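You operate a simulated robot arm through the tools that you are given. There is no shell and no other tool.

Carry out the task below with a simulated robot arm. There is one attempt and no reset: what you move stays moved.

Task
Lift out the dirty strainer, rinse it clean and fit it back.
Fine: rinse it under the running spray, then shut the tap; dial left on WARM. What is to be rubbed or washed off counts as gone when no trace of it is left.

It is judged by the outcome, as a careful person would: the job done as asked, and still so three seconds after it is handed in. It fails if anything else is knocked over, pushed out of place, dropped, spilled or broken.

Robot
A 6-joint arm with a fingered hand, fixed in place. Base frame: the origin is on the floor under the middle of its stand, x ahead of it, y to its left, z up; the work surface is at about z = 0.79. Units: m, rad, N and s.
With the tool pointing down near the work surface it reaches from about 0.3 to 0.7 m from the base axis. Its first joint turns from -2.897 to 2.897 rad. Payload 4 kg.
The tool frame sits at the grasp point between the pads (the TCP): z along the fingers, y along the line on which they close. The tips reach 0.022 m beyond it. The gripper opens to 0.112 m; its body begins 0.06 m behind the TCP. The gripper is a hand of 4 fingers: y runs from the thumb to the fingers, the wrist lies at [0, 0, -0.218] in the tool frame, and closing takes about 1.5 s.
Orientation is that of the tool frame in the base frame, as [roll, pitch, yaw] about the fixed x, y, z axes, in that order (R = Rz(yaw) Ry(pitch) Rx(roll)). With the fingers straight down and closing along the base's y, the tool's x points along the base's -x, its y along +y and its z along -z.

Tools
- The arm moves only by the tool arm_command. Its argument "motion" is a list of rows, each an object (a shift or turn left out is 0, a gripper value left out holds the last) with "jaw": the finger opening in m, from 0 to 0.112; "delta_pos": the shift along the tool's x, y, z in m, a list of three; "dr": the turn, a rotation vector about the tool's x, y, z in rad, a list of three. In form: [{"jaw": jaw, "delta_pos": [tx, ty, tz], "dr": [wx, wy, wz]}, ...]. A call has 1 to 20 rows; each row shifts and turns the commanded pose from where the row before left it, along the tool's axes as they then stand. Each row takes 0.2 s and may step no farther than 0.05 m and 0.15 rad from the row before; otherwise, or with a gripper value out of range, the whole call is refused. Where a pose cannot be reached the arm comes as near as it can. A force on the tool above 40 N (or 10 N above the force at the start of the call, whichever is more), or a blocked arm, ends the call early, and 0.2 s more pass. Each finger travels about 0.045 m/s and halts on what it meets, pressing with about 23 N; the grip force reading is that of the motor and also rises with nothing between the fingers. The clock runs only during rows and for 0.2 s after the last one: add rows that do not move to give the fingers time. The reply holds the time, the measured pose of the TCP, the force on the tool along the base axes, the opening and the grip force, in the units named above and with some noise, with the torque about the TCP (base axes, N m) and any sound that the robot's microphone picked up, and new pictures: "pictures" is both (left out), scene, wrist or none.
- Cameras (640 x 400 px; columns grow to the right, rows downward): "scene" is fixed at [0.2201, 0.4988, 1.4312]; the picture's right is [-0.98, -0.19, 0.00], its down [-0.14, 0.71, -0.69] and it looks along [0.13, -0.68, -0.72] (base axes); focal length 314 px, centre (320, 200). "wrist" rides on the gripper at [0.069, 0.004, -0.083] in the tool frame; the picture's right is [-0.06, 1.00, 0.00], its down [-0.77, -0.05, -0.64] and it looks along [-0.64, -0.04, 0.77] (tool axes); focal length 243 px, centre (320, 200). There is no depth. A picture from a camera that has moved, and an enlarged one, comes with that camera's place and axes in the base frame and with its lens.
- preshape(shape): the hand has 4 fingers and takes this shape, open, in about a second: jaw (thumb against the fingers, like two jaws); tri (thumb and two fingers); tip (a fingertip pinch); poke (one finger out to press); point (the index stretched); flat (the hand flat); cup (the hand cupped); fist (a fist). The gripper value then closes the fingers along that shape, each until it touches; the sizes above hold for jaw. It gives what a move gives, with no picture.
- close_up(camera, box): a new picture of the part [left, top, right, bottom] of that camera's present view, enlarged. No time passes.
- hand_in(): hands the job in; it is judged then, once.

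Nothing tells you positions but the pictures and the camera data. Unless the task says otherwise, let go and move clear before handing in.

The tools are called after ">>>" by a JSON object that holds its "api" and its "payload". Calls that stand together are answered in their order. arm_command: Moves the arm, as the interface text tells. Its arguments: {"type":"object","properties":{"motion":{"type":"array"},"pictures":{"type":"string","enum":["both","scene","wrist","none"]}},"required":["motion"]} The other tools are called the same way: preshape (shape) gives the hand a shape; close_up (camera, box) takes an enlarged picture of a part of a camera's view; hand_in () hands the job in.

At the start:

```text
time_s: 0.0
tcp_pos: [0.484, -0.0027, 1.1331]
ee_rot: [-3.141, 0.001, -3.14]
ft_force: [-0.2, 0.4, 0.4]
ft_torque: [-0.04, -0.01, -0.01]
width: 0.1116
grip_force: 0.0
shape: jaw
```

scene: 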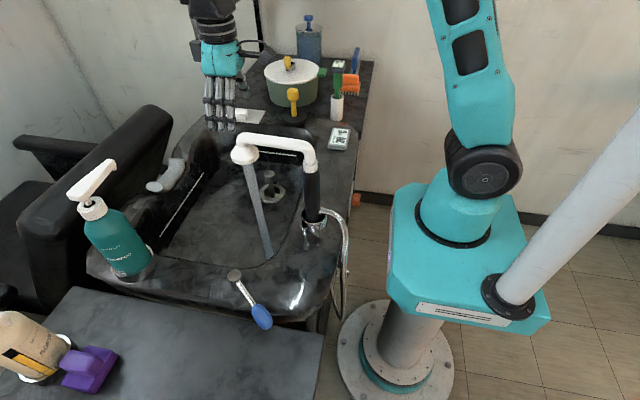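
wrist: 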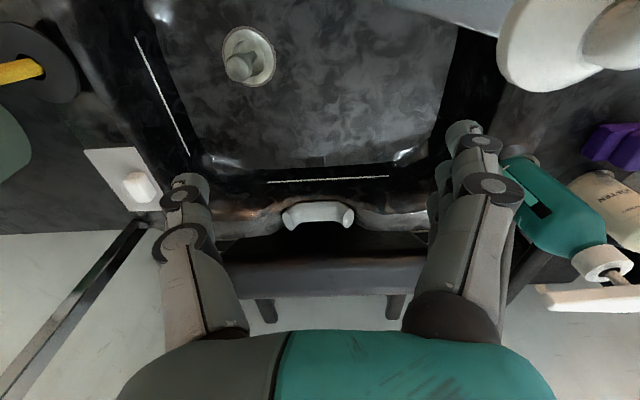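

I see a salon-type basin with a running (or visible) water stream from a white spout, a strainer with a knob in the basin floor, and a blue lever near the basin's rim. I'll look closer before moving anything.

>>> {"api": "close_up", "payload": {"camera": "scene", "box": [200, 120, 360, 220]}}

>>> {"api": "close_up", "payload": {"camera": "scene", "box": [200, 220, 360, 340]}}

>>> {"api": "close_up", "payload": {"camera": "wrist", "box": [180, 0, 340, 100]}}

>>> {"api": "close_up", "payload": {"camera": "scene", "box": [220, 0, 380, 160]}}

```text
4.00 times, centred on (280, 170) of scene
camera zoom: at [0.2201, 0.4988, 1.4312], right [-0.98, -0.19, 0.0], down [-0.14, 0.71, -0.69], along [0.13, -0.68, -0.72], focal length 1256 px, centre (480, 320)
```

zoom: 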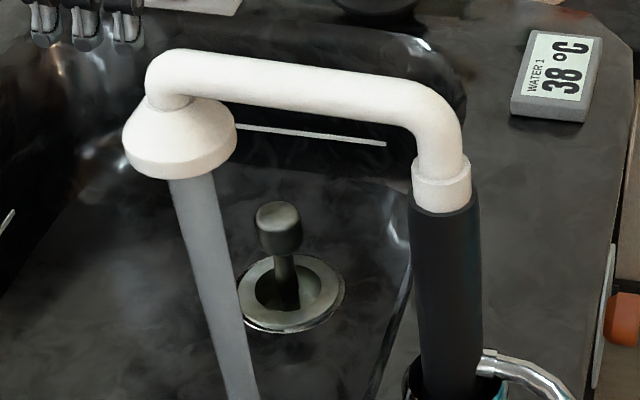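

```text
3.33 times, centred on (280, 280) of scene
camera zoom: at [0.2201, 0.4988, 1.4312], right [-0.98, -0.19, 0.0], down [-0.14, 0.71, -0.69], along [0.13, -0.68, -0.72], focal length 1046 px, centre (453, -67)
```

zoom: 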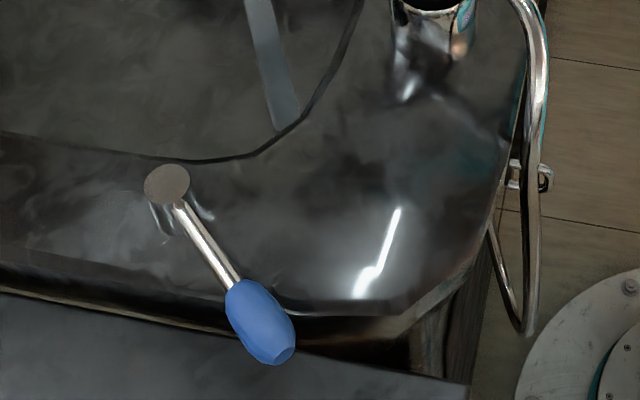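

```text
4.00 times, centred on (260, 50) of wrist
camera zoom: at [0.4142, 0.0026, 1.2163], right [0.06, 1.0, 0.0], down [0.77, -0.05, 0.64], along [0.64, -0.04, -0.77], focal length 970 px, centre (560, 800)
```

zoom: 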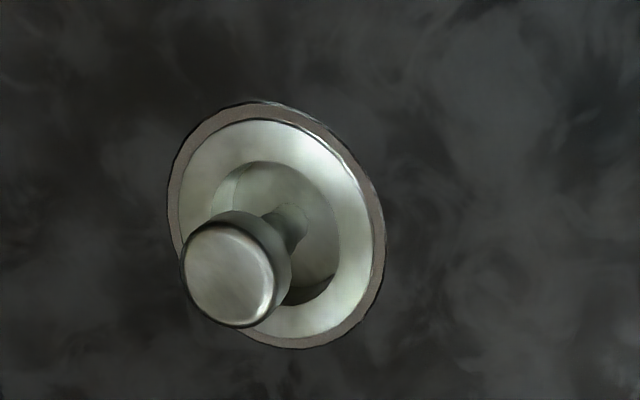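

```text
2.50 times, centred on (300, 80) of scene
camera zoom: at [0.2201, 0.4988, 1.4312], right [-0.98, -0.19, 0.0], down [-0.14, 0.71, -0.69], along [0.13, -0.68, -0.72], focal length 785 px, centre (370, 500)
```

zoom: 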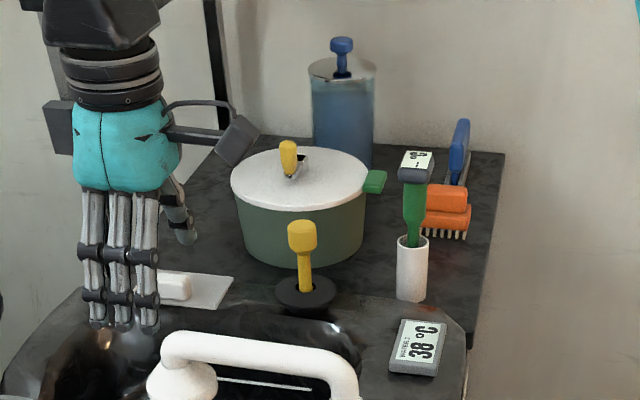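

The strainer knob looks to be at about [0.477, -0.109, 0.855] and the stream falls near [0.43, 0.10]. I need to identify the tap lever and the WARM dial, so I'll enlarge more areas.

>>> {"api": "close_up", "payload": {"camera": "scene", "box": [260, 50, 380, 130]}}

>>> {"api": "close_up", "payload": {"camera": "scene", "box": [280, 180, 360, 240]}}

>>> {"api": "close_up", "payload": {"camera": "wrist", "box": [380, 0, 640, 160]}}

>>> {"api": "close_up", "payload": {"camera": "wrist", "box": [0, 0, 220, 140]}}

>>> {"api": "close_up", "payload": {"camera": "scene", "box": [0, 140, 220, 400]}}

>>> {"api": "close_up", "payload": {"camera": "scene", "box": [210, 250, 290, 340]}}

```text
5.00 times, centred on (320, 90) of scene
camera zoom: at [0.2201, 0.4988, 1.4312], right [-0.98, -0.19, 0.0], down [-0.14, 0.71, -0.69], along [0.13, -0.68, -0.72], focal length 1569 px, centre (320, 750)
```

zoom: 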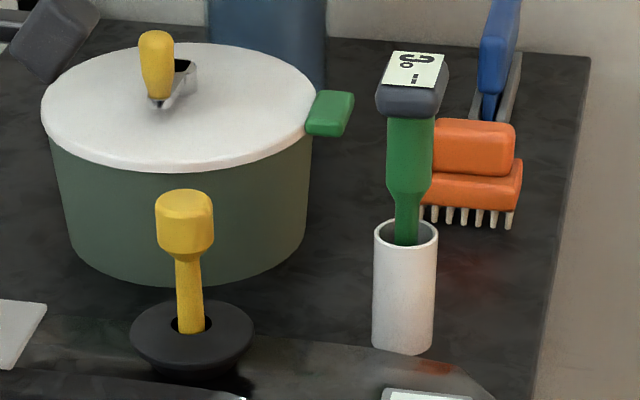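

```text
6.67 times, centred on (320, 210) of scene
camera zoom: at [0.2201, 0.4988, 1.4312], right [-0.98, -0.19, 0.0], down [-0.14, 0.71, -0.69], along [0.13, -0.68, -0.72], focal length 2093 px, centre (320, 133)
```

zoom: 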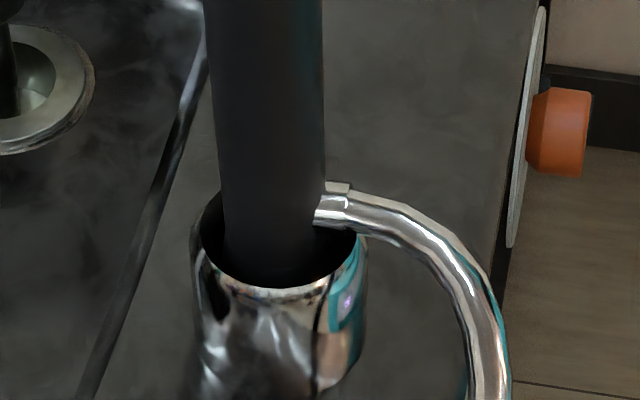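

```text
2.46 times, centred on (510, 80) of wrist
camera zoom: at [0.4142, 0.0026, 1.2163], right [0.06, 1.0, 0.0], down [0.77, -0.05, 0.64], along [0.64, -0.04, -0.77], focal length 597 px, centre (-148, 495)
```

zoom: 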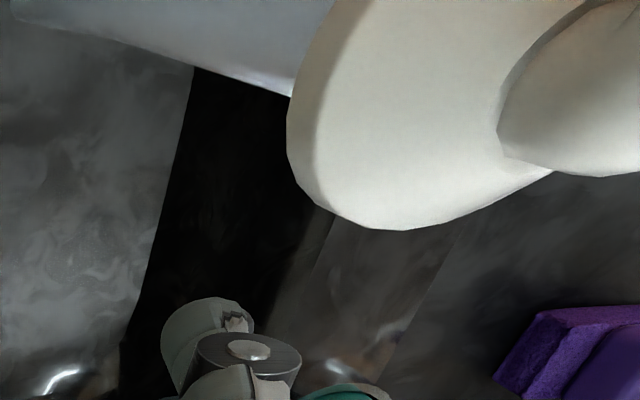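

```text
2.86 times, centred on (110, 70) of wrist
camera zoom: at [0.4142, 0.0026, 1.2163], right [0.06, 1.0, 0.0], down [0.77, -0.05, 0.64], along [0.64, -0.04, -0.77], focal length 693 px, centre (920, 571)
```

zoom: 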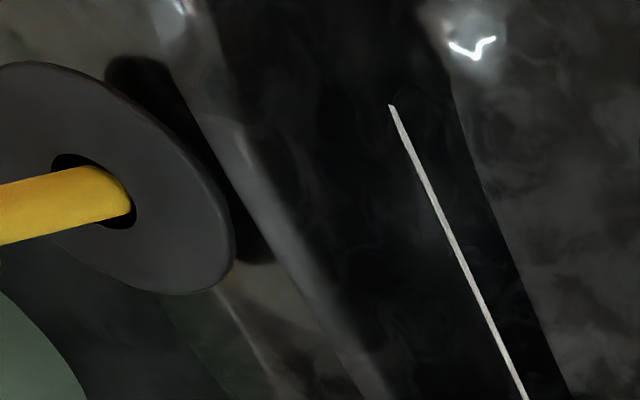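

```text
1.54 times, centred on (110, 270) of scene
camera zoom: at [0.2201, 0.4988, 1.4312], right [-0.98, -0.19, 0.0], down [-0.14, 0.71, -0.69], along [0.13, -0.68, -0.72], focal length 483 px, centre (643, 92)
```

zoom: 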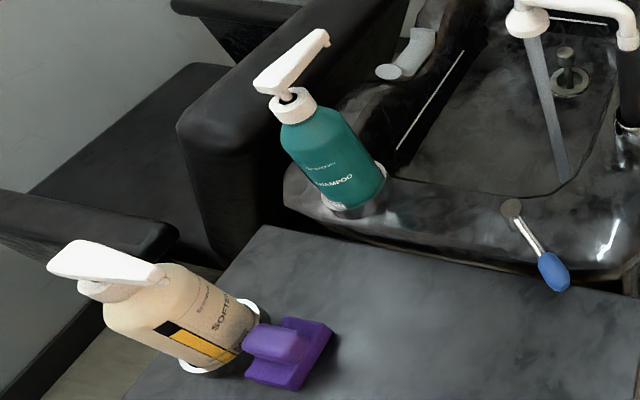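

```text
4.44 times, centred on (250, 295) of scene
camera zoom: at [0.2201, 0.4988, 1.4312], right [-0.98, -0.19, 0.0], down [-0.14, 0.71, -0.69], along [0.13, -0.68, -0.72], focal length 1395 px, centre (631, -222)
```

zoom: 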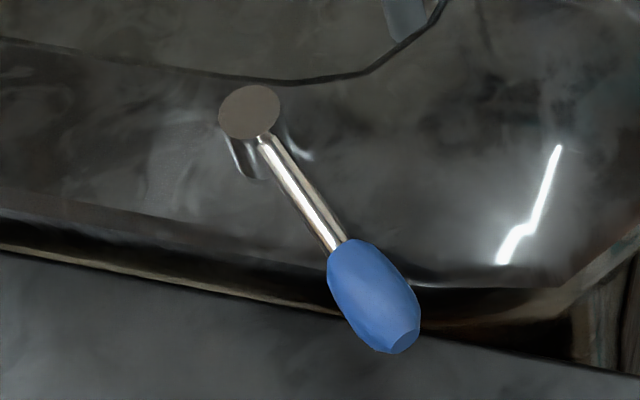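

The blue lever near [0.44, 0.22, 0.9] looks like the tap, and the orange knob on the basin's robot-facing side looks like the dial. I'll step back from the spout and yaw the hand to look at the lever from a second viewpoint.

>>> {"api": "arm_command", "payload": {"motion": [{"delta_pos": [0, -0.05, -0.03]}, {"delta_pos": [0, -0.05, -0.02]}, {"dr": [0, 0, -0.143]}, {"dr": [0, 0, -0.143]}, {"dr": [0, 0, -0.143]}, {"dr": [0, 0, -0.143]}, {"dr": [0, 0, -0.143]}, {"dr": [0, 0, -0.143]}, {"dr": [0, 0, -0.143]}, {"dr": [0, 0, -0.143]}, {"dr": [0, 0, -0.143]}, {"dr": [0, 0, -0.143]}, {"dr": [0, 0, -0.143]}]}}

```text
refused: row 1 steps farther than a row can; nothing moved
```

The step was too long, so nothing moved. I'll repeat it with smaller steps.

>>> {"api": "arm_command", "payload": {"motion": [{"delta_pos": [0, -0.035, -0.02]}, {"delta_pos": [0, -0.035, -0.02]}, {"delta_pos": [0, -0.03, -0.01]}, {"dr": [0, 0, -0.143]}, {"dr": [0, 0, -0.143]}, {"dr": [0, 0, -0.143]}, {"dr": [0, 0, -0.143]}, {"dr": [0, 0, -0.143]}, {"dr": [0, 0, -0.143]}, {"dr": [0, 0, -0.143]}, {"dr": [0, 0, -0.143]}, {"dr": [0, 0, -0.143]}, {"dr": [0, 0, -0.143]}, {"dr": [0, 0, -0.143]}]}}

```text
time_s: 3.0
tcp_pos: [0.5038, -0.0947, 1.2151]
ee_rot: [3.136, 0.019, -1.567]
ft_force: [0.2, -1.6, 0.1]
ft_torque: [0.0, -0.01, -0.02]
width: 0.1121
grip_force: 0.1
shape: jaw
out of reach, approached as far as the arm can: row 12, 13, 14
camera wrist: at [0.5, -0.1656, 1.2975], right [-1.0, 0.06, 0.01], down [0.05, 0.75, 0.66], along [0.03, 0.66, -0.75], focal length 243 px, centre (320, 200)
```

scene: 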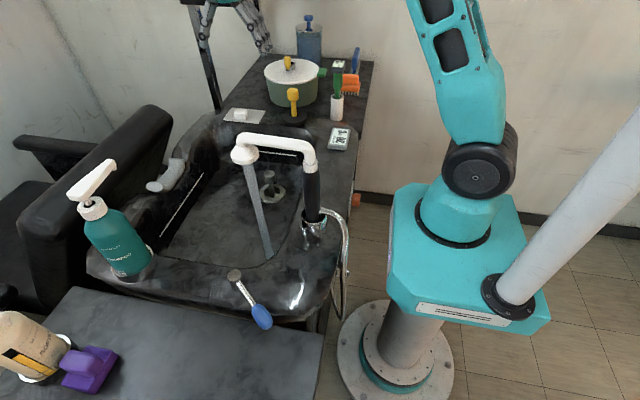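
wrist: 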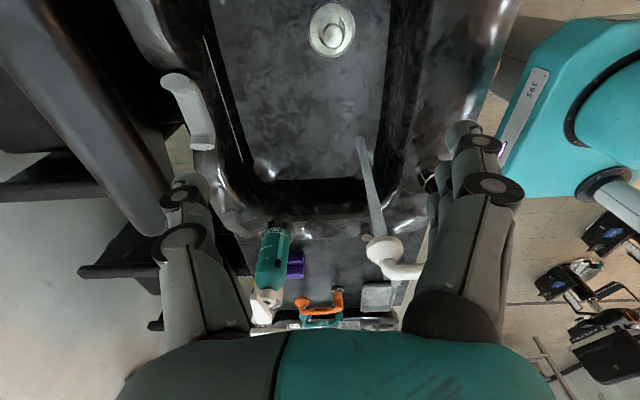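

The hand is now facing +y and I can see the stream between the spout and basin. I'll enlarge to find the lever and see the rim.

>>> {"api": "close_up", "payload": {"camera": "wrist", "box": [230, 180, 440, 330]}}

>>> {"api": "close_up", "payload": {"camera": "wrist", "box": [270, 0, 400, 80]}}

>>> {"api": "close_up", "payload": {"camera": "wrist", "box": [380, 0, 540, 200]}}

```text
2.67 times, centred on (335, 255) of wrist
camera zoom: at [0.5, -0.1656, 1.2975], right [-1.0, 0.06, 0.01], down [0.05, 0.75, 0.66], along [0.03, 0.66, -0.75], focal length 647 px, centre (280, 53)
```

zoom: 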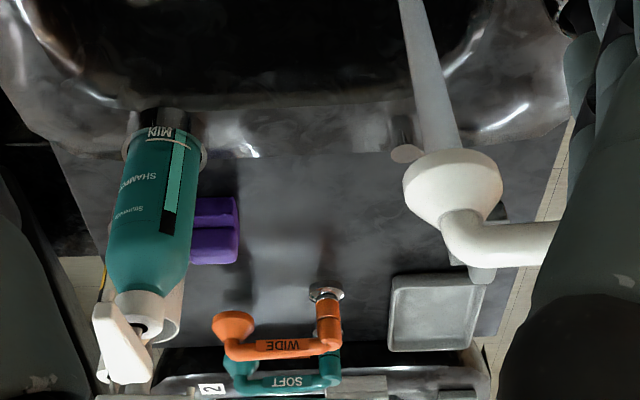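

```text
4.92 times, centred on (335, 40) of wrist
camera zoom: at [0.5, -0.1656, 1.2975], right [-1.0, 0.06, 0.01], down [0.05, 0.75, 0.66], along [0.03, 0.66, -0.75], focal length 1194 px, centre (246, 988)
```

zoom: 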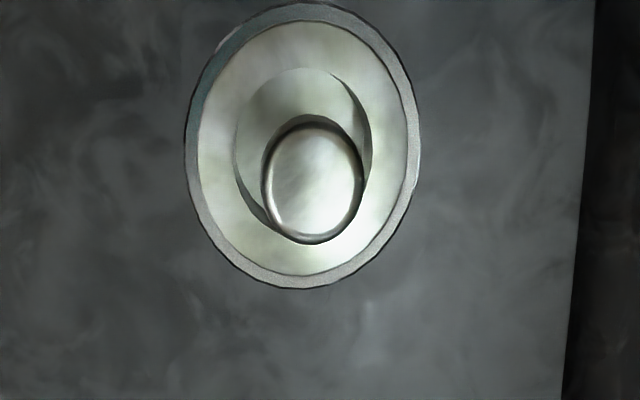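

```text
2.00 times, centred on (460, 100) of wrist
camera zoom: at [0.5, -0.1656, 1.2975], right [-1.0, 0.06, 0.01], down [0.05, 0.75, 0.66], along [0.03, 0.66, -0.75], focal length 485 px, centre (40, 400)
```

zoom: 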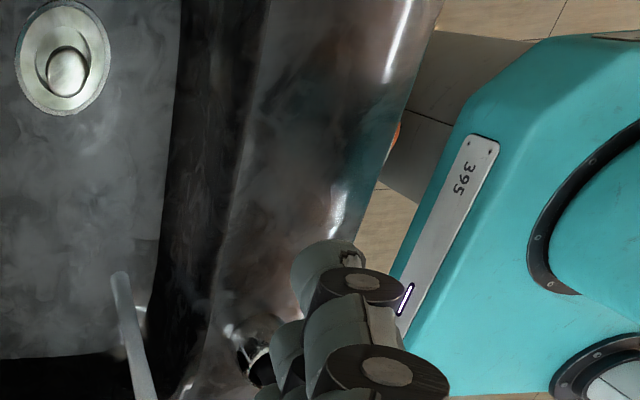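

The tap pivot is around [0.416, 0.251, 0.954], hidden behind the spray head from here. I'll move outward and lower to see the lever past the spout.

>>> {"api": "arm_command", "payload": {"motion": [{"delta_pos": [0, 0, 0.04]}, {"delta_pos": [0, 0, 0.04]}, {"delta_pos": [0, -0.04, 0.02]}, {"delta_pos": [-0.02, -0.04, 0]}, {"delta_pos": [-0.03, 0, 0]}]}}

```text
time_s: 4.2
tcp_pos: [0.6094, -0.0418, 1.1556]
ee_rot: [-3.139, -0.002, -1.572]
ft_force: [-0.5, 0.5, -0.4]
ft_torque: [0.0, 0.03, -0.05]
width: 0.112
grip_force: 0.1
shape: jaw
out of reach, approached as far as the arm can: row 1, 2, 4
camera wrist: at [0.6045, -0.1118, 1.2395], right [-1.0, 0.06, 0.0], down [0.05, 0.77, 0.64], along [0.04, 0.64, -0.77], focal length 243 px, centre (320, 200)
```

scene: 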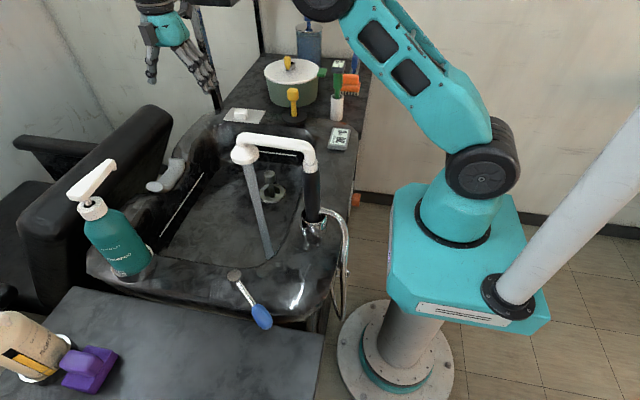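
wrist: 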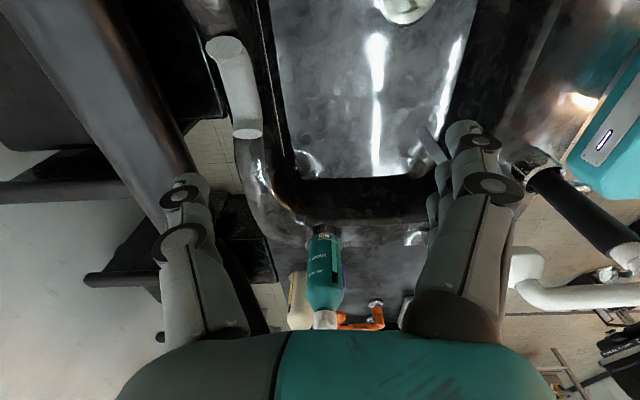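

The hand's fingers hide the lever here, and the pose seems to lag the command. I'll pause a moment and then shift back a bit with a different angle.

>>> {"api": "arm_command", "payload": {"motion": [{}, {}, {}], "pictures": "none"}}

```text
time_s: 5.0
tcp_pos: [0.6089, -0.0424, 1.1565]
ee_rot: [-3.141, -0.001, -1.572]
ft_force: [-1.2, 0.3, 0.6]
ft_torque: [0.0, 0.04, 0.01]
width: 0.1119
grip_force: 0.1
shape: jaw
```

The pose has settled. I'll yaw a little further so the lever comes between the fingers in the wrist view.

>>> {"api": "arm_command", "payload": {"motion": [{"dr": [0, 0, -0.15]}, {"dr": [0, 0, -0.15]}, {"dr": [0, 0, -0.15]}, {}], "pictures": "wrist"}}

```text
time_s: 6.0
tcp_pos: [0.5994, -0.0393, 1.1484]
ee_rot: [-3.14, -0.003, -1.119]
ft_force: [0.4, -0.7, -0.4]
ft_torque: [0.0, -0.01, 0.0]
width: 0.112
grip_force: 0.0
shape: jaw
out of reach, approached as far as the arm can: row 2, 3
camera wrist: at [0.6258, -0.1044, 1.2319], right [-0.93, -0.38, 0.0], down [-0.29, 0.71, 0.64], along [-0.24, 0.59, -0.77], focal length 243 px, centre (320, 200)
```

wrist: 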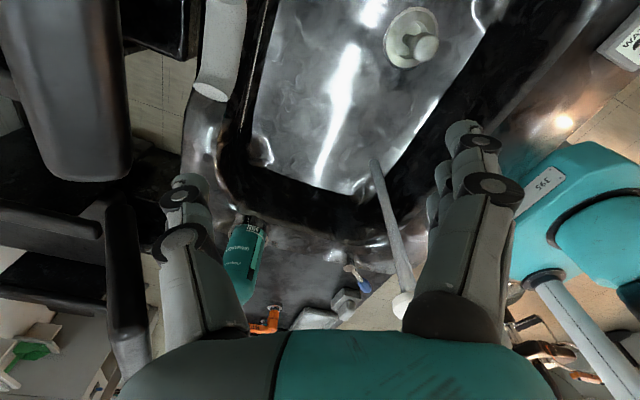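

>>> {"api": "close_up", "payload": {"camera": "wrist", "box": [320, 240, 400, 310]}}

>>> {"api": "close_up", "payload": {"camera": "wrist", "box": [370, 0, 450, 80]}}

>>> {"api": "close_up", "payload": {"camera": "wrist", "box": [560, 0, 640, 80]}}

```text
5.71 times, centred on (360, 275) of wrist
camera zoom: at [0.6258, -0.1044, 1.2319], right [-0.93, -0.38, 0.0], down [-0.29, 0.71, 0.64], along [-0.24, 0.59, -0.77], focal length 1386 px, centre (91, -229)
```

zoom: 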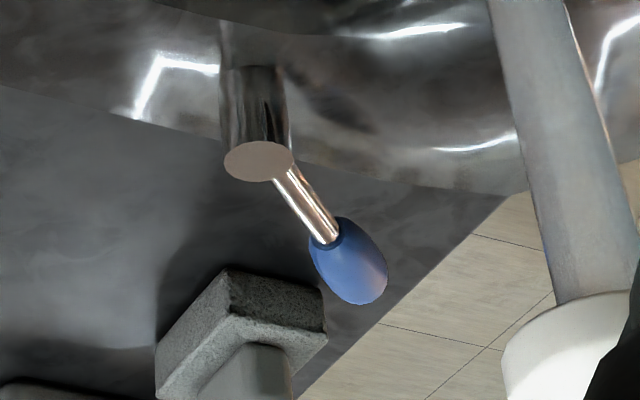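

```text
5.00 times, centred on (410, 40) of wrist
camera zoom: at [0.6258, -0.1044, 1.2319], right [-0.93, -0.38, 0.0], down [-0.29, 0.71, 0.64], along [-0.24, 0.59, -0.77], focal length 1213 px, centre (-130, 1000)
```

zoom: 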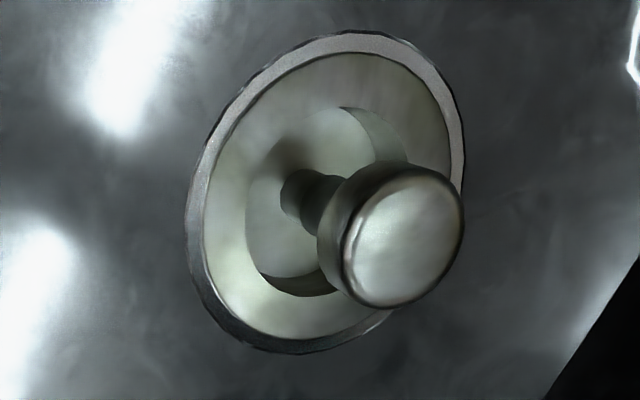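

```text
5.00 times, centred on (600, 40) of wrist
camera zoom: at [0.6258, -0.1044, 1.2319], right [-0.93, -0.38, 0.0], down [-0.29, 0.71, 0.64], along [-0.24, 0.59, -0.77], focal length 1213 px, centre (-1080, 1000)
```

zoom: 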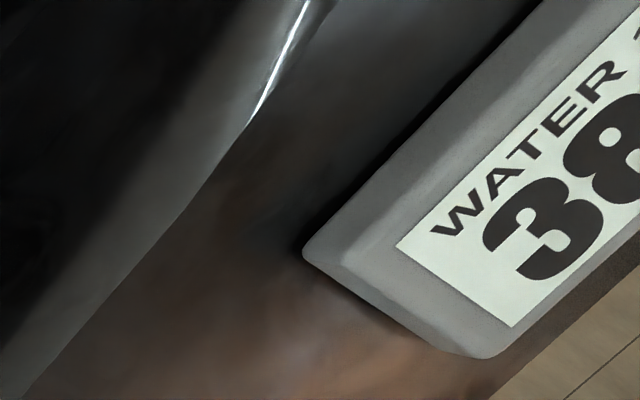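

The lever is a vertical post with a horizontal arm: cap at [0.418, 0.249, 0.951], blue grip centre at [0.349, 0.309, 0.941]. Next I move above the strainer knob, turning the hand so the camera sits on the +x side, away from the faucet.

>>> {"api": "arm_command", "payload": {"motion": [{"delta_pos": [0.0036, 0.046, 0]}, {"delta_pos": [0.0036, 0.046, 0]}, {"delta_pos": [0.0036, 0.046, 0]}, {"dr": [0, 0, -0.14]}, {"dr": [0, 0, -0.14]}, {"dr": [0, 0, -0.14]}, {"dr": [0, 0, -0.14]}, {"dr": [0, 0, -0.14]}, {"dr": [0, 0, -0.14]}, {"dr": [0, 0, -0.14]}, {"dr": [0, 0, -0.14]}, {}]}}

```text
time_s: 8.6
tcp_pos: [0.5179, -0.0942, 1.1769]
ee_rot: [-3.14, 0.0, -0.583]
ft_force: [0.8, 0.9, -0.2]
ft_torque: [0.01, 0.01, -0.01]
width: 0.1119
grip_force: 0.0
shape: jaw
out of reach, approached as far as the arm can: row 2, 3, 7, 8, 9, 10, 11
camera wrist: at [0.5737, -0.1372, 1.2604], right [-0.6, -0.8, 0.0], down [-0.61, 0.46, 0.64], along [-0.51, 0.39, -0.77], focal length 243 px, centre (320, 200)
```

scene: 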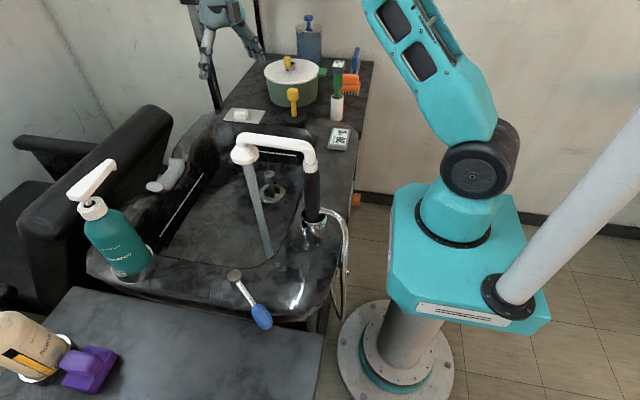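
wrist: 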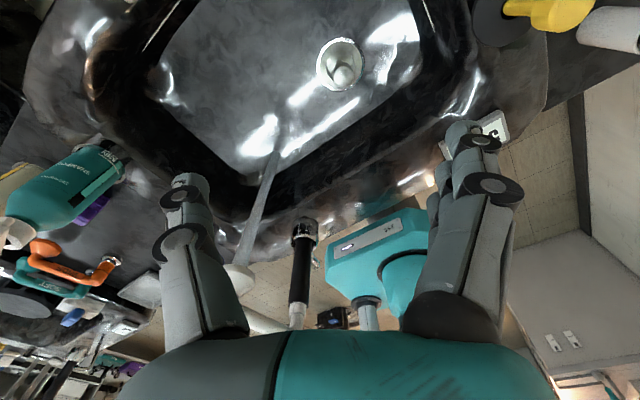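

The arm stopped short on yaw at this height. I'll drop lower over the basin, where its reach should be better, and check the pose.

>>> {"api": "arm_command", "payload": {"motion": [{"delta_pos": [0, 0, 0.03]}, {"delta_pos": [0, 0, 0.03]}, {"delta_pos": [0, 0, 0.03]}, {"delta_pos": [0, 0, 0.03]}, {}, {}], "pictures": "wrist"}}

```text
time_s: 10.0
tcp_pos: [0.5757, -0.1077, 1.1049]
ee_rot: [3.141, -0.001, -0.582]
ft_force: [0.3, 0.1, -0.2]
ft_torque: [0.02, 0.0, 0.0]
width: 0.112
grip_force: 0.0
shape: jaw
out of reach, approached as far as the arm can: row 1, 2, 3, 4
camera wrist: at [0.6311, -0.1503, 1.1875], right [-0.6, -0.8, 0.0], down [-0.61, 0.46, 0.64], along [-0.51, 0.39, -0.77], focal length 243 px, centre (320, 200)
```

wrist: 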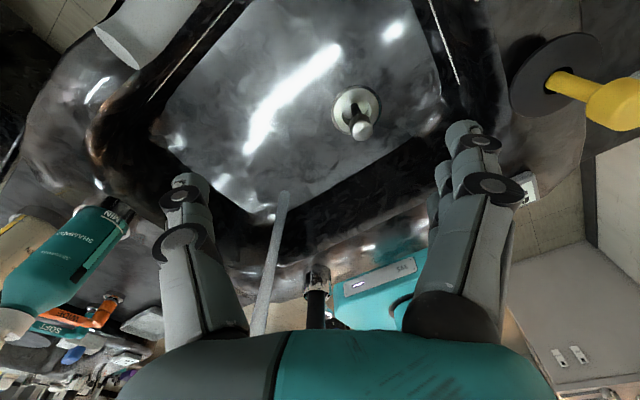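

The arm slides outward when told to go straight down, so a wrist joint seems to be at a limit with this yaw. I'll turn the hand back toward its starting yaw, well clear of the spout, and check.

>>> {"api": "arm_command", "payload": {"motion": [{"dr": [0, 0, 0.15]}, {"dr": [0, 0, 0.15]}, {"dr": [0, 0, 0.15]}, {"dr": [0, 0, 0.15]}, {"dr": [0, 0, 0.15]}, {"dr": [0, 0, 0.15]}, {}], "pictures": "scene"}}

>>> {"api": "arm_command", "payload": {"motion": [{"dr": [0, 0, 0.15]}, {"dr": [0, 0, 0.15]}, {"dr": [0, 0, 0.15]}, {"dr": [0, 0, 0.15]}, {"dr": [0, 0, 0.15]}, {"dr": [0, 0, 0.15]}, {}], "pictures": "scene"}}

```text
time_s: 11.6
tcp_pos: [0.5761, -0.106, 1.1045]
ee_rot: [-3.139, 0.0, -1.486]
ft_force: [0.3, 0.2, -0.1]
ft_torque: [0.0, 0.02, 0.02]
width: 0.1116
grip_force: 0.0
shape: jaw
```

scene: 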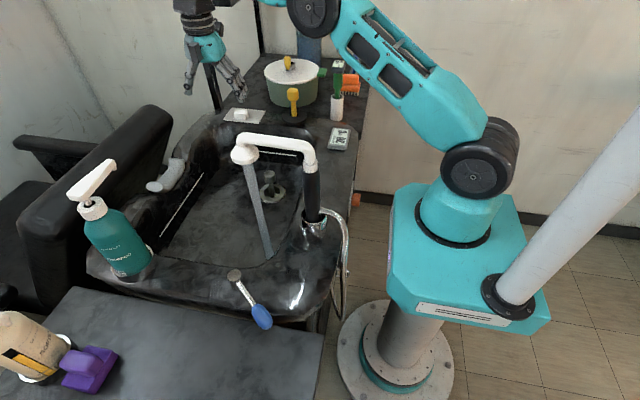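

```text
time_s: 13.2
tcp_pos: [0.5758, -0.1062, 1.1052]
ee_rot: [-3.139, 0.0, -2.385]
ft_force: [-0.2, -0.6, -0.8]
ft_torque: [-0.01, 0.0, 0.0]
width: 0.1119
grip_force: 0.1
shape: jaw
```

scene: 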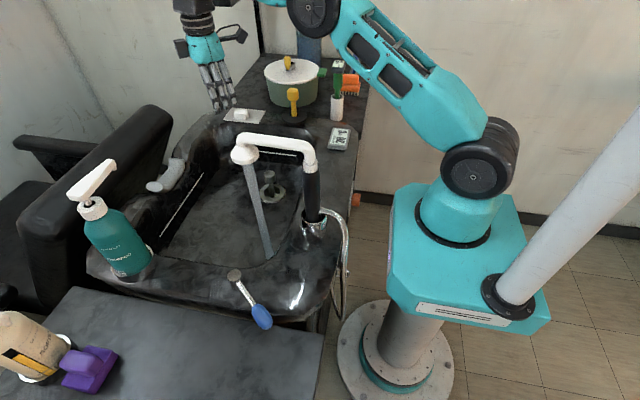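

Turning back worked with no reach warnings. Now I'll test a straight-down move here.

>>> {"api": "arm_command", "payload": {"motion": [{"delta_pos": [0, 0, 0.02]}, {"delta_pos": [0, 0, 0.02]}, {}], "pictures": "none"}}

```text
time_s: 14.0
tcp_pos: [0.592, -0.1098, 1.0752]
ee_rot: [3.141, 0.0, -2.383]
ft_force: [0.4, -0.4, 0.2]
ft_torque: [0.03, 0.02, -0.01]
width: 0.112
grip_force: 0.1
shape: jaw
out of reach, approached as far as the arm can: row 1, 2
```

Still drifting outward, so the limit isn't tied to the yaw. I'll look at the arm's posture.

>>> {"api": "close_up", "payload": {"camera": "scene", "box": [140, 0, 520, 220]}}

>>> {"api": "arm_command", "payload": {"motion": [{"delta_pos": [0, 0, -0.03]}, {"delta_pos": [0, 0, -0.03]}, {}], "pictures": "none"}}

```text
1.68 times, centred on (330, 110) of scene
camera zoom: at [0.2201, 0.4988, 1.4312], right [-0.98, -0.19, 0.0], down [-0.14, 0.71, -0.69], along [0.13, -0.68, -0.72], focal length 529 px, centre (303, 352)
```

zoom: 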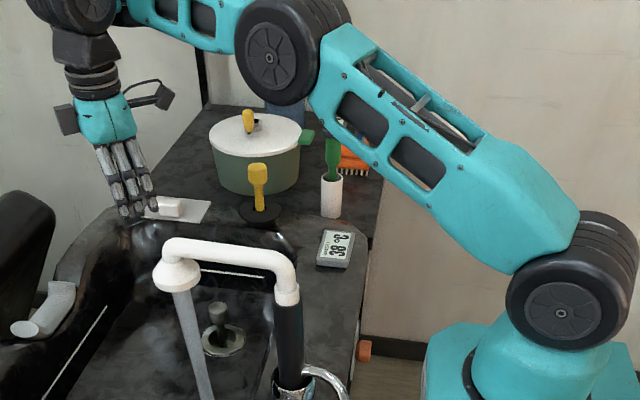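

```text
time_s: 14.8
tcp_pos: [0.5934, -0.11, 1.1356]
ee_rot: [-3.14, 0.002, -2.381]
ft_force: [0.4, 1.0, 1.1]
ft_torque: [0.01, -0.02, -0.03]
width: 0.1123
grip_force: 0.0
shape: jaw
```

Upward moves are fine, so the solver seems caught at a joint limit. I'll go back toward the starting pose and yaw, which was freely reachable, and approach from there.

>>> {"api": "arm_command", "payload": {"motion": [{"dr": [0, 0, 0.15]}, {"dr": [0, 0, 0.15]}, {"dr": [0, 0, 0.15]}, {"dr": [0, 0, 0.15]}, {"dr": [0, 0, 0.15]}, {"delta_pos": [0.03, 0.03, -0.02]}, {"delta_pos": [0.03, 0.03, 0]}, {"delta_pos": [0.03, 0.03, 0]}, {}], "pictures": "scene"}}

```text
time_s: 16.8
tcp_pos: [0.5256, -0.0213, 1.1766]
ee_rot: [3.14, -0.002, -3.133]
ft_force: [-1.0, -1.0, 0.1]
ft_torque: [-0.01, -0.01, 0.02]
width: 0.112
grip_force: 0.1
shape: jaw
out of reach, approached as far as the arm can: row 7, 8
```

scene: 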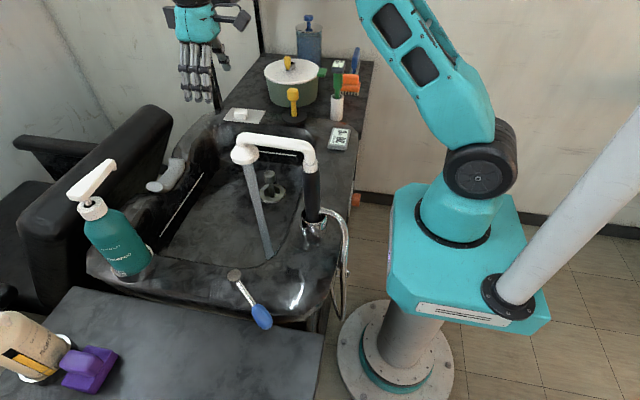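

The same boundary persists, so I'll probe it: tilt the fingers outward a little at this safe height and see whether inward motion frees up.

>>> {"api": "arm_command", "payload": {"motion": [{"dr": [0, -0.1, 0]}, {"dr": [0, -0.1, 0]}, {"delta_pos": [0.03, 0, 0]}, {}], "pictures": "scene"}}

```text
time_s: 17.8
tcp_pos: [0.5513, -0.025, 1.2291]
ee_rot: [-3.141, 0.198, -3.133]
ft_force: [-0.5, 0.2, 1.0]
ft_torque: [-0.01, -0.01, -0.02]
width: 0.1122
grip_force: 0.1
shape: jaw
out of reach, approached as far as the arm can: row 1, 2, 3
```

scene: 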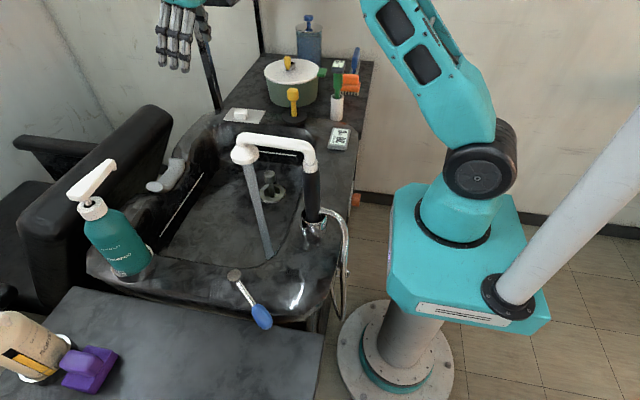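

Tilting outward made it worse, so the wrist pitch is at its limit; tilting inward should relax it. I'll test that.

>>> {"api": "arm_command", "payload": {"motion": [{"dr": [0, 0.15, 0]}, {"dr": [0, 0.15, 0]}, {"dr": [0, 0.15, 0]}, {"dr": [0, 0.15, 0]}, {}], "pictures": "none"}}

>>> {"api": "arm_command", "payload": {"motion": [{"delta_pos": [0, 0, 0.03]}, {"delta_pos": [0.03, 0, 0.0]}, {}], "pictures": "scene"}}

```text
time_s: 19.0
tcp_pos: [0.5157, -0.0238, 1.1934]
ee_rot: [-3.141, -0.397, -3.134]
ft_force: [0.5, 0.0, -0.4]
ft_torque: [-0.01, 0.02, -0.02]
width: 0.1119
grip_force: 0.2
shape: jaw
out of reach, approached as far as the arm can: row 1, 3, 4
```

```text
time_s: 19.8
tcp_pos: [0.4765, -0.0248, 1.1765]
ee_rot: [-3.139, -0.399, -3.132]
ft_force: [-0.6, 0.6, 0.4]
ft_torque: [0.0, 0.02, 0.0]
width: 0.1118
grip_force: 0.1
shape: jaw
```

scene: 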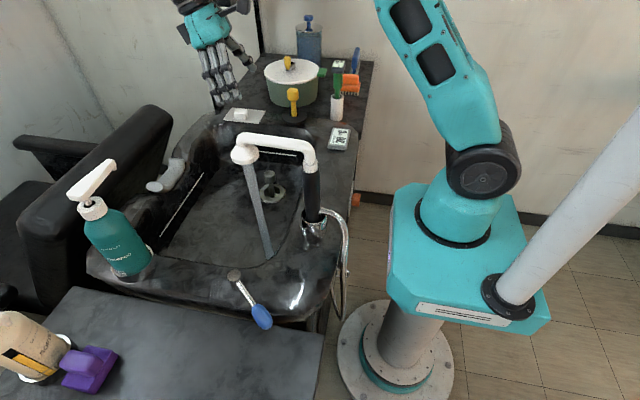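

Inward moves now work without flags. I'll untilt here in small steps and see whether the straight-down pose is reachable again.

>>> {"api": "arm_command", "payload": {"motion": [{"delta_pos": [0, 0, 0.03]}, {"delta_pos": [0, 0, 0.03]}, {}], "pictures": "none"}}

>>> {"api": "arm_command", "payload": {"motion": [{"dr": [0, -0.1, 0]}, {}], "pictures": "none"}}

>>> {"api": "arm_command", "payload": {"motion": [{"dr": [0, -0.1, 0]}, {}], "pictures": "none"}}

>>> {"api": "arm_command", "payload": {"motion": [{"dr": [0, -0.1, 0]}, {}], "pictures": "none"}}

>>> {"api": "arm_command", "payload": {"motion": [{"dr": [0, -0.1, 0]}, {}], "pictures": "scene"}}

```text
time_s: 20.6
tcp_pos: [0.4531, -0.0249, 1.1212]
ee_rot: [-3.141, -0.398, -3.133]
ft_force: [-0.5, 0.6, -0.1]
ft_torque: [-0.03, 0.0, 0.01]
width: 0.1119
grip_force: 0.1
shape: jaw
```

```text
time_s: 21.2
tcp_pos: [0.4552, -0.0249, 1.1249]
ee_rot: [-3.141, -0.302, -3.134]
ft_force: [-0.9, -0.2, -0.8]
ft_torque: [0.01, -0.01, -0.04]
width: 0.1119
grip_force: 0.1
shape: jaw
out of reach, approached as far as the arm can: row 1
```

```text
time_s: 21.8
tcp_pos: [0.4765, -0.0252, 1.1461]
ee_rot: [-3.142, -0.198, -3.132]
ft_force: [-0.2, 0.2, -0.6]
ft_torque: [-0.03, -0.01, 0.0]
width: 0.1118
grip_force: 0.0
shape: jaw
out of reach, approached as far as the arm can: row 1
```

```text
time_s: 22.4
tcp_pos: [0.4942, -0.0258, 1.1671]
ee_rot: [-3.141, -0.099, -3.133]
ft_force: [-0.4, 0.4, 0.3]
ft_torque: [0.01, 0.03, -0.01]
width: 0.112
grip_force: 0.1
shape: jaw
out of reach, approached as far as the arm can: row 1
```

```text
time_s: 23.0
tcp_pos: [0.5125, -0.0264, 1.1895]
ee_rot: [-3.139, 0.0, -3.132]
ft_force: [0.9, -0.9, 0.6]
ft_torque: [0.01, -0.01, -0.04]
width: 0.1119
grip_force: 0.0
shape: jaw
out of reach, approached as far as the arm can: row 1
```

scene: 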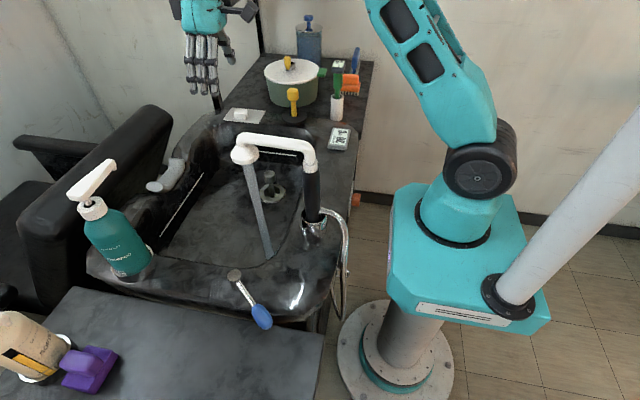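

In this state the wrist pitch is stuck at a limit, most likely a flipped wrist configuration from the earlier yaw overshoot. High above the basin I'll try to unflip it: tilt the hand sideways (fingers toward -y) about the wrist, in small checked steps.

>>> {"api": "arm_command", "payload": {"motion": [{"dr": [0.15, 0, 0], "delta_pos": [0, -0.0326, -0.00245]}, {"dr": [0.15, 0, 0], "delta_pos": [0, -0.0326, -0.00245]}, {"dr": [0.15, 0, 0], "delta_pos": [0, -0.0326, -0.00245]}, {"dr": [0.15, 0, 0], "delta_pos": [0, -0.0326, -0.00245]}, {}], "pictures": "both"}}

```text
time_s: 24.2
tcp_pos: [0.5279, -0.1678, 1.2469]
ee_rot: [-2.664, 0.04, -3.112]
ft_force: [0.1, 0.2, -0.7]
ft_torque: [-0.03, 0.02, 0.01]
width: 0.1119
grip_force: 0.0
shape: jaw
out of reach, approached as far as the arm can: row 1, 2, 3, 4
camera wrist: at [0.4546, -0.1288, 1.3154], right [0.05, 0.89, -0.45], down [0.73, 0.27, 0.62], along [0.68, -0.37, -0.64], focal length 243 px, centre (320, 200)
```

scene: 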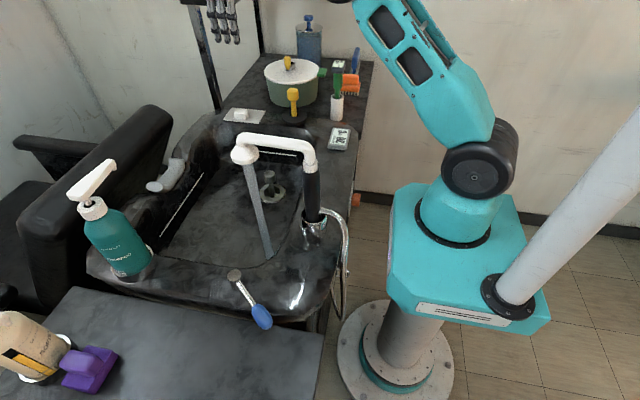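
wrist: 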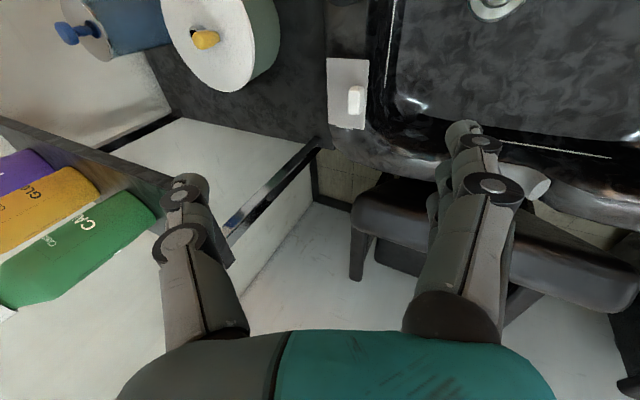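

That direction was resisted. I'll return and try tilting toward +y instead, still high above everything.

>>> {"api": "arm_command", "payload": {"motion": [{"dr": [-0.15, 0, 0], "delta_pos": [0, 0.0326, -0.00245]}, {"dr": [-0.15, 0, 0], "delta_pos": [0, 0.0326, -0.00245]}, {"dr": [-0.15, 0, 0], "delta_pos": [0, 0.0326, -0.00245]}, {}], "pictures": "none"}}

>>> {"api": "arm_command", "payload": {"motion": [{"dr": [-0.15, 0, 0], "delta_pos": [0, 0.0326, -0.00245]}, {"dr": [-0.15, 0, 0], "delta_pos": [0, 0.0326, -0.00245]}, {"dr": [-0.15, 0, 0], "delta_pos": [0, 0.0326, -0.00245]}, {}], "pictures": "both"}}

```text
time_s: 25.2
tcp_pos: [0.524, -0.0732, 1.221]
ee_rot: [-3.117, 0.038, -3.11]
ft_force: [-0.6, -0.2, 0.3]
ft_torque: [0.01, 0.03, -0.02]
width: 0.1119
grip_force: 0.1
shape: jaw
```

```text
time_s: 26.2
tcp_pos: [0.535, -0.0415, 1.2288]
ee_rot: [2.961, -0.03, -3.112]
ft_force: [0.0, 0.6, -0.5]
ft_torque: [0.03, -0.02, 0.01]
width: 0.1121
grip_force: 0.2
shape: jaw
out of reach, approached as far as the arm can: row 1, 2
camera wrist: at [0.4689, -0.054, 1.3132], right [0.04, 0.98, 0.18], down [0.79, -0.14, 0.6], along [0.61, 0.12, -0.78], focal length 243 px, centre (320, 200)
```

scene: 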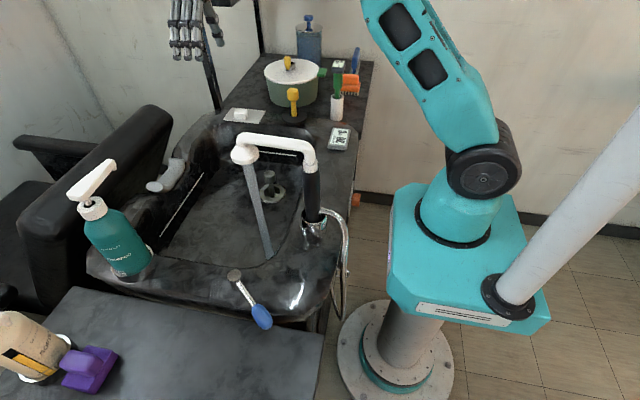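
wrist: 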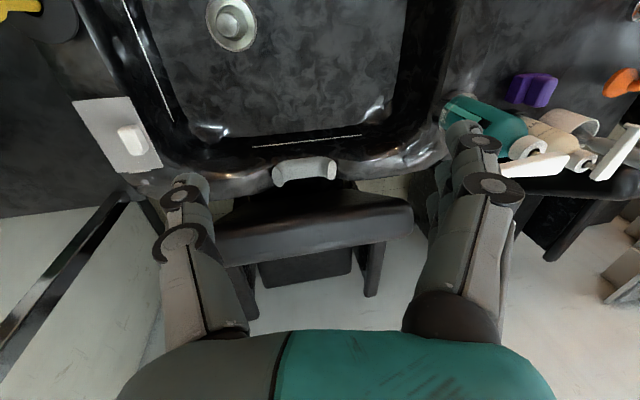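

Working through the numbers, every stuck pose has the same shoulder–wrist distance, so the elbow has likely passed straight and sits at its wrong-side limit. I'll stretch the arm up and outward through straight, then draw it back in.

>>> {"api": "arm_command", "payload": {"motion": [{"dr": [0.12, 0, 0]}, {"dr": [0.06, 0.03, 0]}, {"delta_pos": [-0.026, 0, -0.03]}, {"delta_pos": [-0.026, 0, -0.03]}, {}], "pictures": "none"}}

>>> {"api": "arm_command", "payload": {"motion": [{"delta_pos": [-0.026, 0, -0.03]}, {"delta_pos": [-0.026, 0, -0.03]}, {}], "pictures": "scene"}}

```text
time_s: 27.4
tcp_pos: [0.5668, -0.0392, 1.2588]
ee_rot: [-3.141, -0.059, -3.113]
ft_force: [-1.6, -0.3, 0.7]
ft_torque: [-0.02, -0.01, 0.02]
width: 0.112
grip_force: 0.1
shape: jaw
out of reach, approached as far as the arm can: row 4
```

```text
time_s: 28.2
tcp_pos: [0.5661, -0.0382, 1.2593]
ee_rot: [3.141, -0.06, -3.111]
ft_force: [0.1, 0.1, 0.1]
ft_torque: [-0.02, 0.0, -0.03]
width: 0.1119
grip_force: 0.1
shape: jaw
out of reach, approached as far as the arm can: row 1, 2
```

scene: 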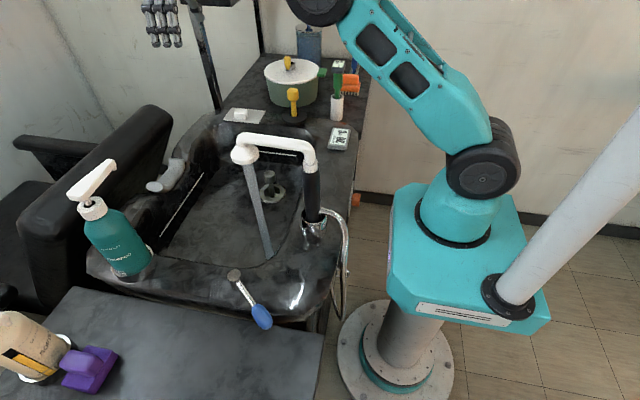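

That is the outer reach limit, elbow up. Now I'll draw the hand back in toward the start pose.

>>> {"api": "arm_command", "payload": {"motion": [{"delta_pos": [0.026, 0, 0.03]}, {"delta_pos": [0.026, 0, 0.03]}, {"delta_pos": [0.026, 0, 0.03]}, {"delta_pos": [0.026, 0, 0.03]}, {}], "pictures": "scene"}}

```text
time_s: 29.4
tcp_pos: [0.4913, -0.0291, 1.1841]
ee_rot: [3.091, -0.082, -3.113]
ft_force: [0.6, -0.2, -0.9]
ft_torque: [0.04, -0.01, 0.03]
width: 0.1118
grip_force: 0.1
shape: jaw
out of reach, approached as far as the arm can: row 2, 3, 4
```

scene: 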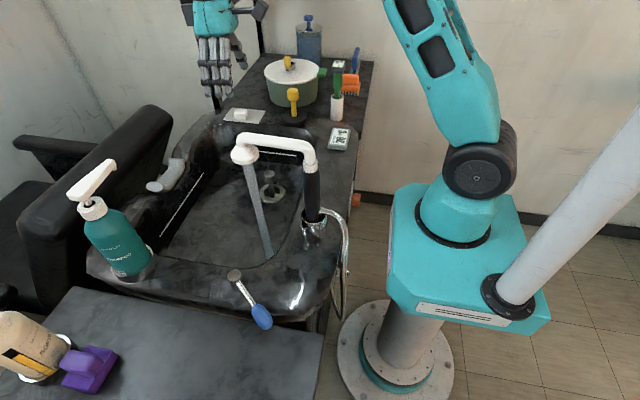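

It came in farther this time. I'll continue with smaller steps, correcting orientation, to see whether slow motion avoids the drift.

>>> {"api": "arm_command", "payload": {"motion": [{"dr": [0.0, 0, 0]}, {"dr": [0.05, 0.04, 0]}, {"dr": [0.0, 0.04, 0]}, {"delta_pos": [0, 0, 0.01]}, {"delta_pos": [0, 0, 0.01]}, {"delta_pos": [0, 0, 0.01]}, {"delta_pos": [0, 0, 0.01]}, {}], "pictures": "none"}}

```text
time_s: 31.2
tcp_pos: [0.4927, -0.0473, 1.1562]
ee_rot: [-3.093, -0.142, -3.115]
ft_force: [-0.4, -1.3, -0.1]
ft_torque: [-0.04, -0.02, 0.0]
width: 0.1115
grip_force: 0.0
shape: jaw
out of reach, approached as far as the arm can: row 2, 5, 6, 7
```

Orientation corrections are behaving oddly, so I'll look closely at the arm before going on.

>>> {"api": "close_up", "payload": {"camera": "scene", "box": [150, 0, 310, 100]}}

>>> {"api": "arm_command", "payload": {"motion": [{"dr": [0, -0.07, 0]}, {"dr": [-0.05, -0.07, 0]}, {}, {}], "pictures": "none"}}

```text
4.00 times, centred on (230, 50) of scene
camera zoom: at [0.2201, 0.4988, 1.4312], right [-0.98, -0.19, 0.0], down [-0.14, 0.71, -0.69], along [0.13, -0.68, -0.72], focal length 1256 px, centre (680, 800)
```

zoom: 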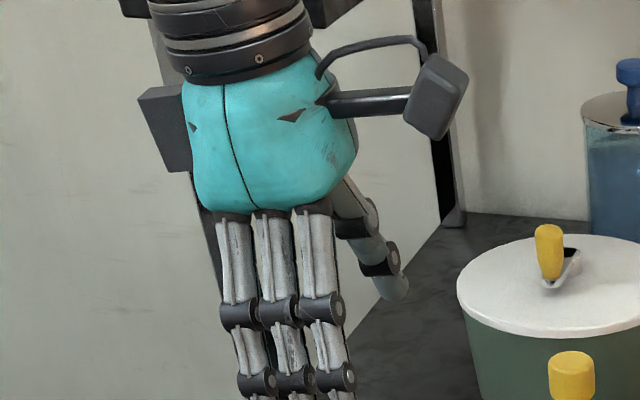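

```text
time_s: 32.2
tcp_pos: [0.5158, -0.0492, 1.1835]
ee_rot: [3.138, -0.004, -3.11]
ft_force: [0.8, -0.3, 0.7]
ft_torque: [0.0, 0.01, 0.0]
width: 0.1116
grip_force: 0.1
shape: jaw
out of reach, approached as far as the arm can: row 1, 2
```

The straight-down pose still snaps outward, so I'll test going deeper inside with the inward tilt, well to the -y side of the spout, then untilting there.

>>> {"api": "arm_command", "payload": {"motion": [{"delta_pos": [0, -0.04, 0]}, {"delta_pos": [0, -0.04, 0]}, {"delta_pos": [0, -0.04, 0]}, {"dr": [0, 0, 0.15]}, {"dr": [0, 0, 0.15]}, {}], "pictures": "none"}}

>>> {"api": "arm_command", "payload": {"motion": [{"dr": [0, 0.13, 0]}, {"dr": [0, 0.13, 0]}, {"dr": [0, 0.13, 0]}, {"dr": [0, 0.13, 0]}, {}], "pictures": "scene"}}

```text
time_s: 33.6
tcp_pos: [0.5201, -0.1696, 1.1847]
ee_rot: [3.141, 0.0, 2.872]
ft_force: [-0.1, -0.1, -0.1]
ft_torque: [-0.01, -0.04, -0.02]
width: 0.112
grip_force: 0.0
shape: jaw
```

```text
time_s: 34.8
tcp_pos: [0.5019, -0.1613, 1.1627]
ee_rot: [-3.129, -0.446, 2.87]
ft_force: [0.5, 0.8, 0.2]
ft_torque: [0.0, -0.01, 0.0]
width: 0.112
grip_force: 0.0
shape: jaw
out of reach, approached as far as the arm can: row 1, 4
```

scene: 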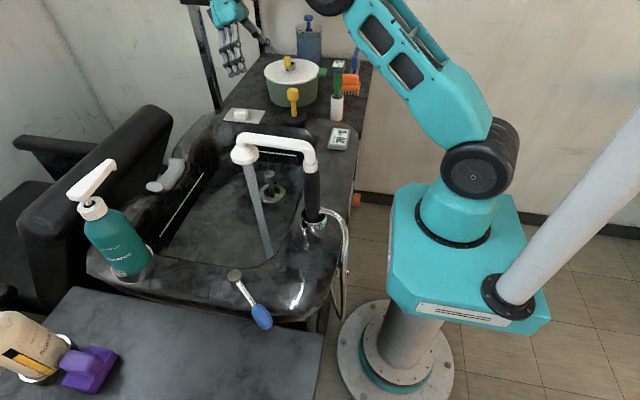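

Tilting in from here hit the outer limit instead, so the usable band is narrow. I'll move inward while tilted and see how far in it goes.

>>> {"api": "arm_command", "payload": {"motion": [{"delta_pos": [0.03, 0, 0.0]}, {"delta_pos": [0.03, 0, 0.0]}, {"delta_pos": [0.03, 0, 0]}, {"delta_pos": [0.03, 0, 0]}, {}], "pictures": "scene"}}

```text
time_s: 36.0
tcp_pos: [0.3958, -0.1344, 1.2161]
ee_rot: [-3.128, -0.449, 2.867]
ft_force: [0.0, -0.4, -0.3]
ft_torque: [0.04, -0.01, -0.02]
width: 0.1118
grip_force: 0.1
shape: jaw
```

scene: 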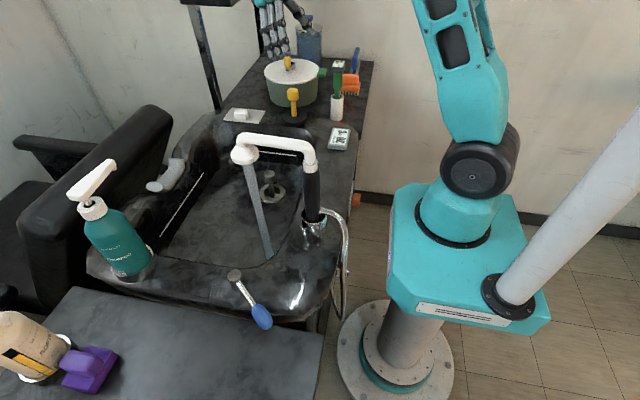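

Inside the band it moves freely while tilted, so the wrist pitch joint is what limits it. Here, with slack, I'll test the sideways tilt in both directions.

>>> {"api": "arm_command", "payload": {"motion": [{"dr": [0.15, 0, 0], "delta_pos": [0, -0.0326, -0.00245]}, {"dr": [0.15, 0, 0], "delta_pos": [0, -0.0326, -0.00245]}, {"dr": [0.15, 0, 0], "delta_pos": [0, -0.0326, -0.00245]}, {"dr": [0.15, 0, 0], "delta_pos": [0, -0.0326, -0.00245]}, {}], "pictures": "scene"}}

```text
time_s: 37.2
tcp_pos: [0.3666, -0.1885, 1.1938]
ee_rot: [-2.798, -0.437, 2.871]
ft_force: [-0.5, -0.1, -0.1]
ft_torque: [0.0, -0.02, 0.04]
width: 0.1119
grip_force: 0.0
shape: jaw
out of reach, approached as far as the arm can: row 2, 3, 4
```

scene: 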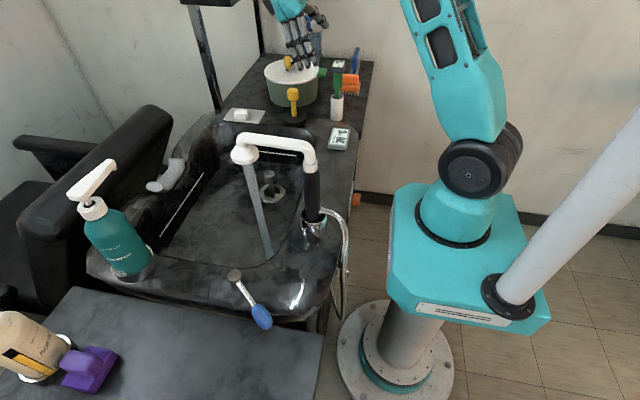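

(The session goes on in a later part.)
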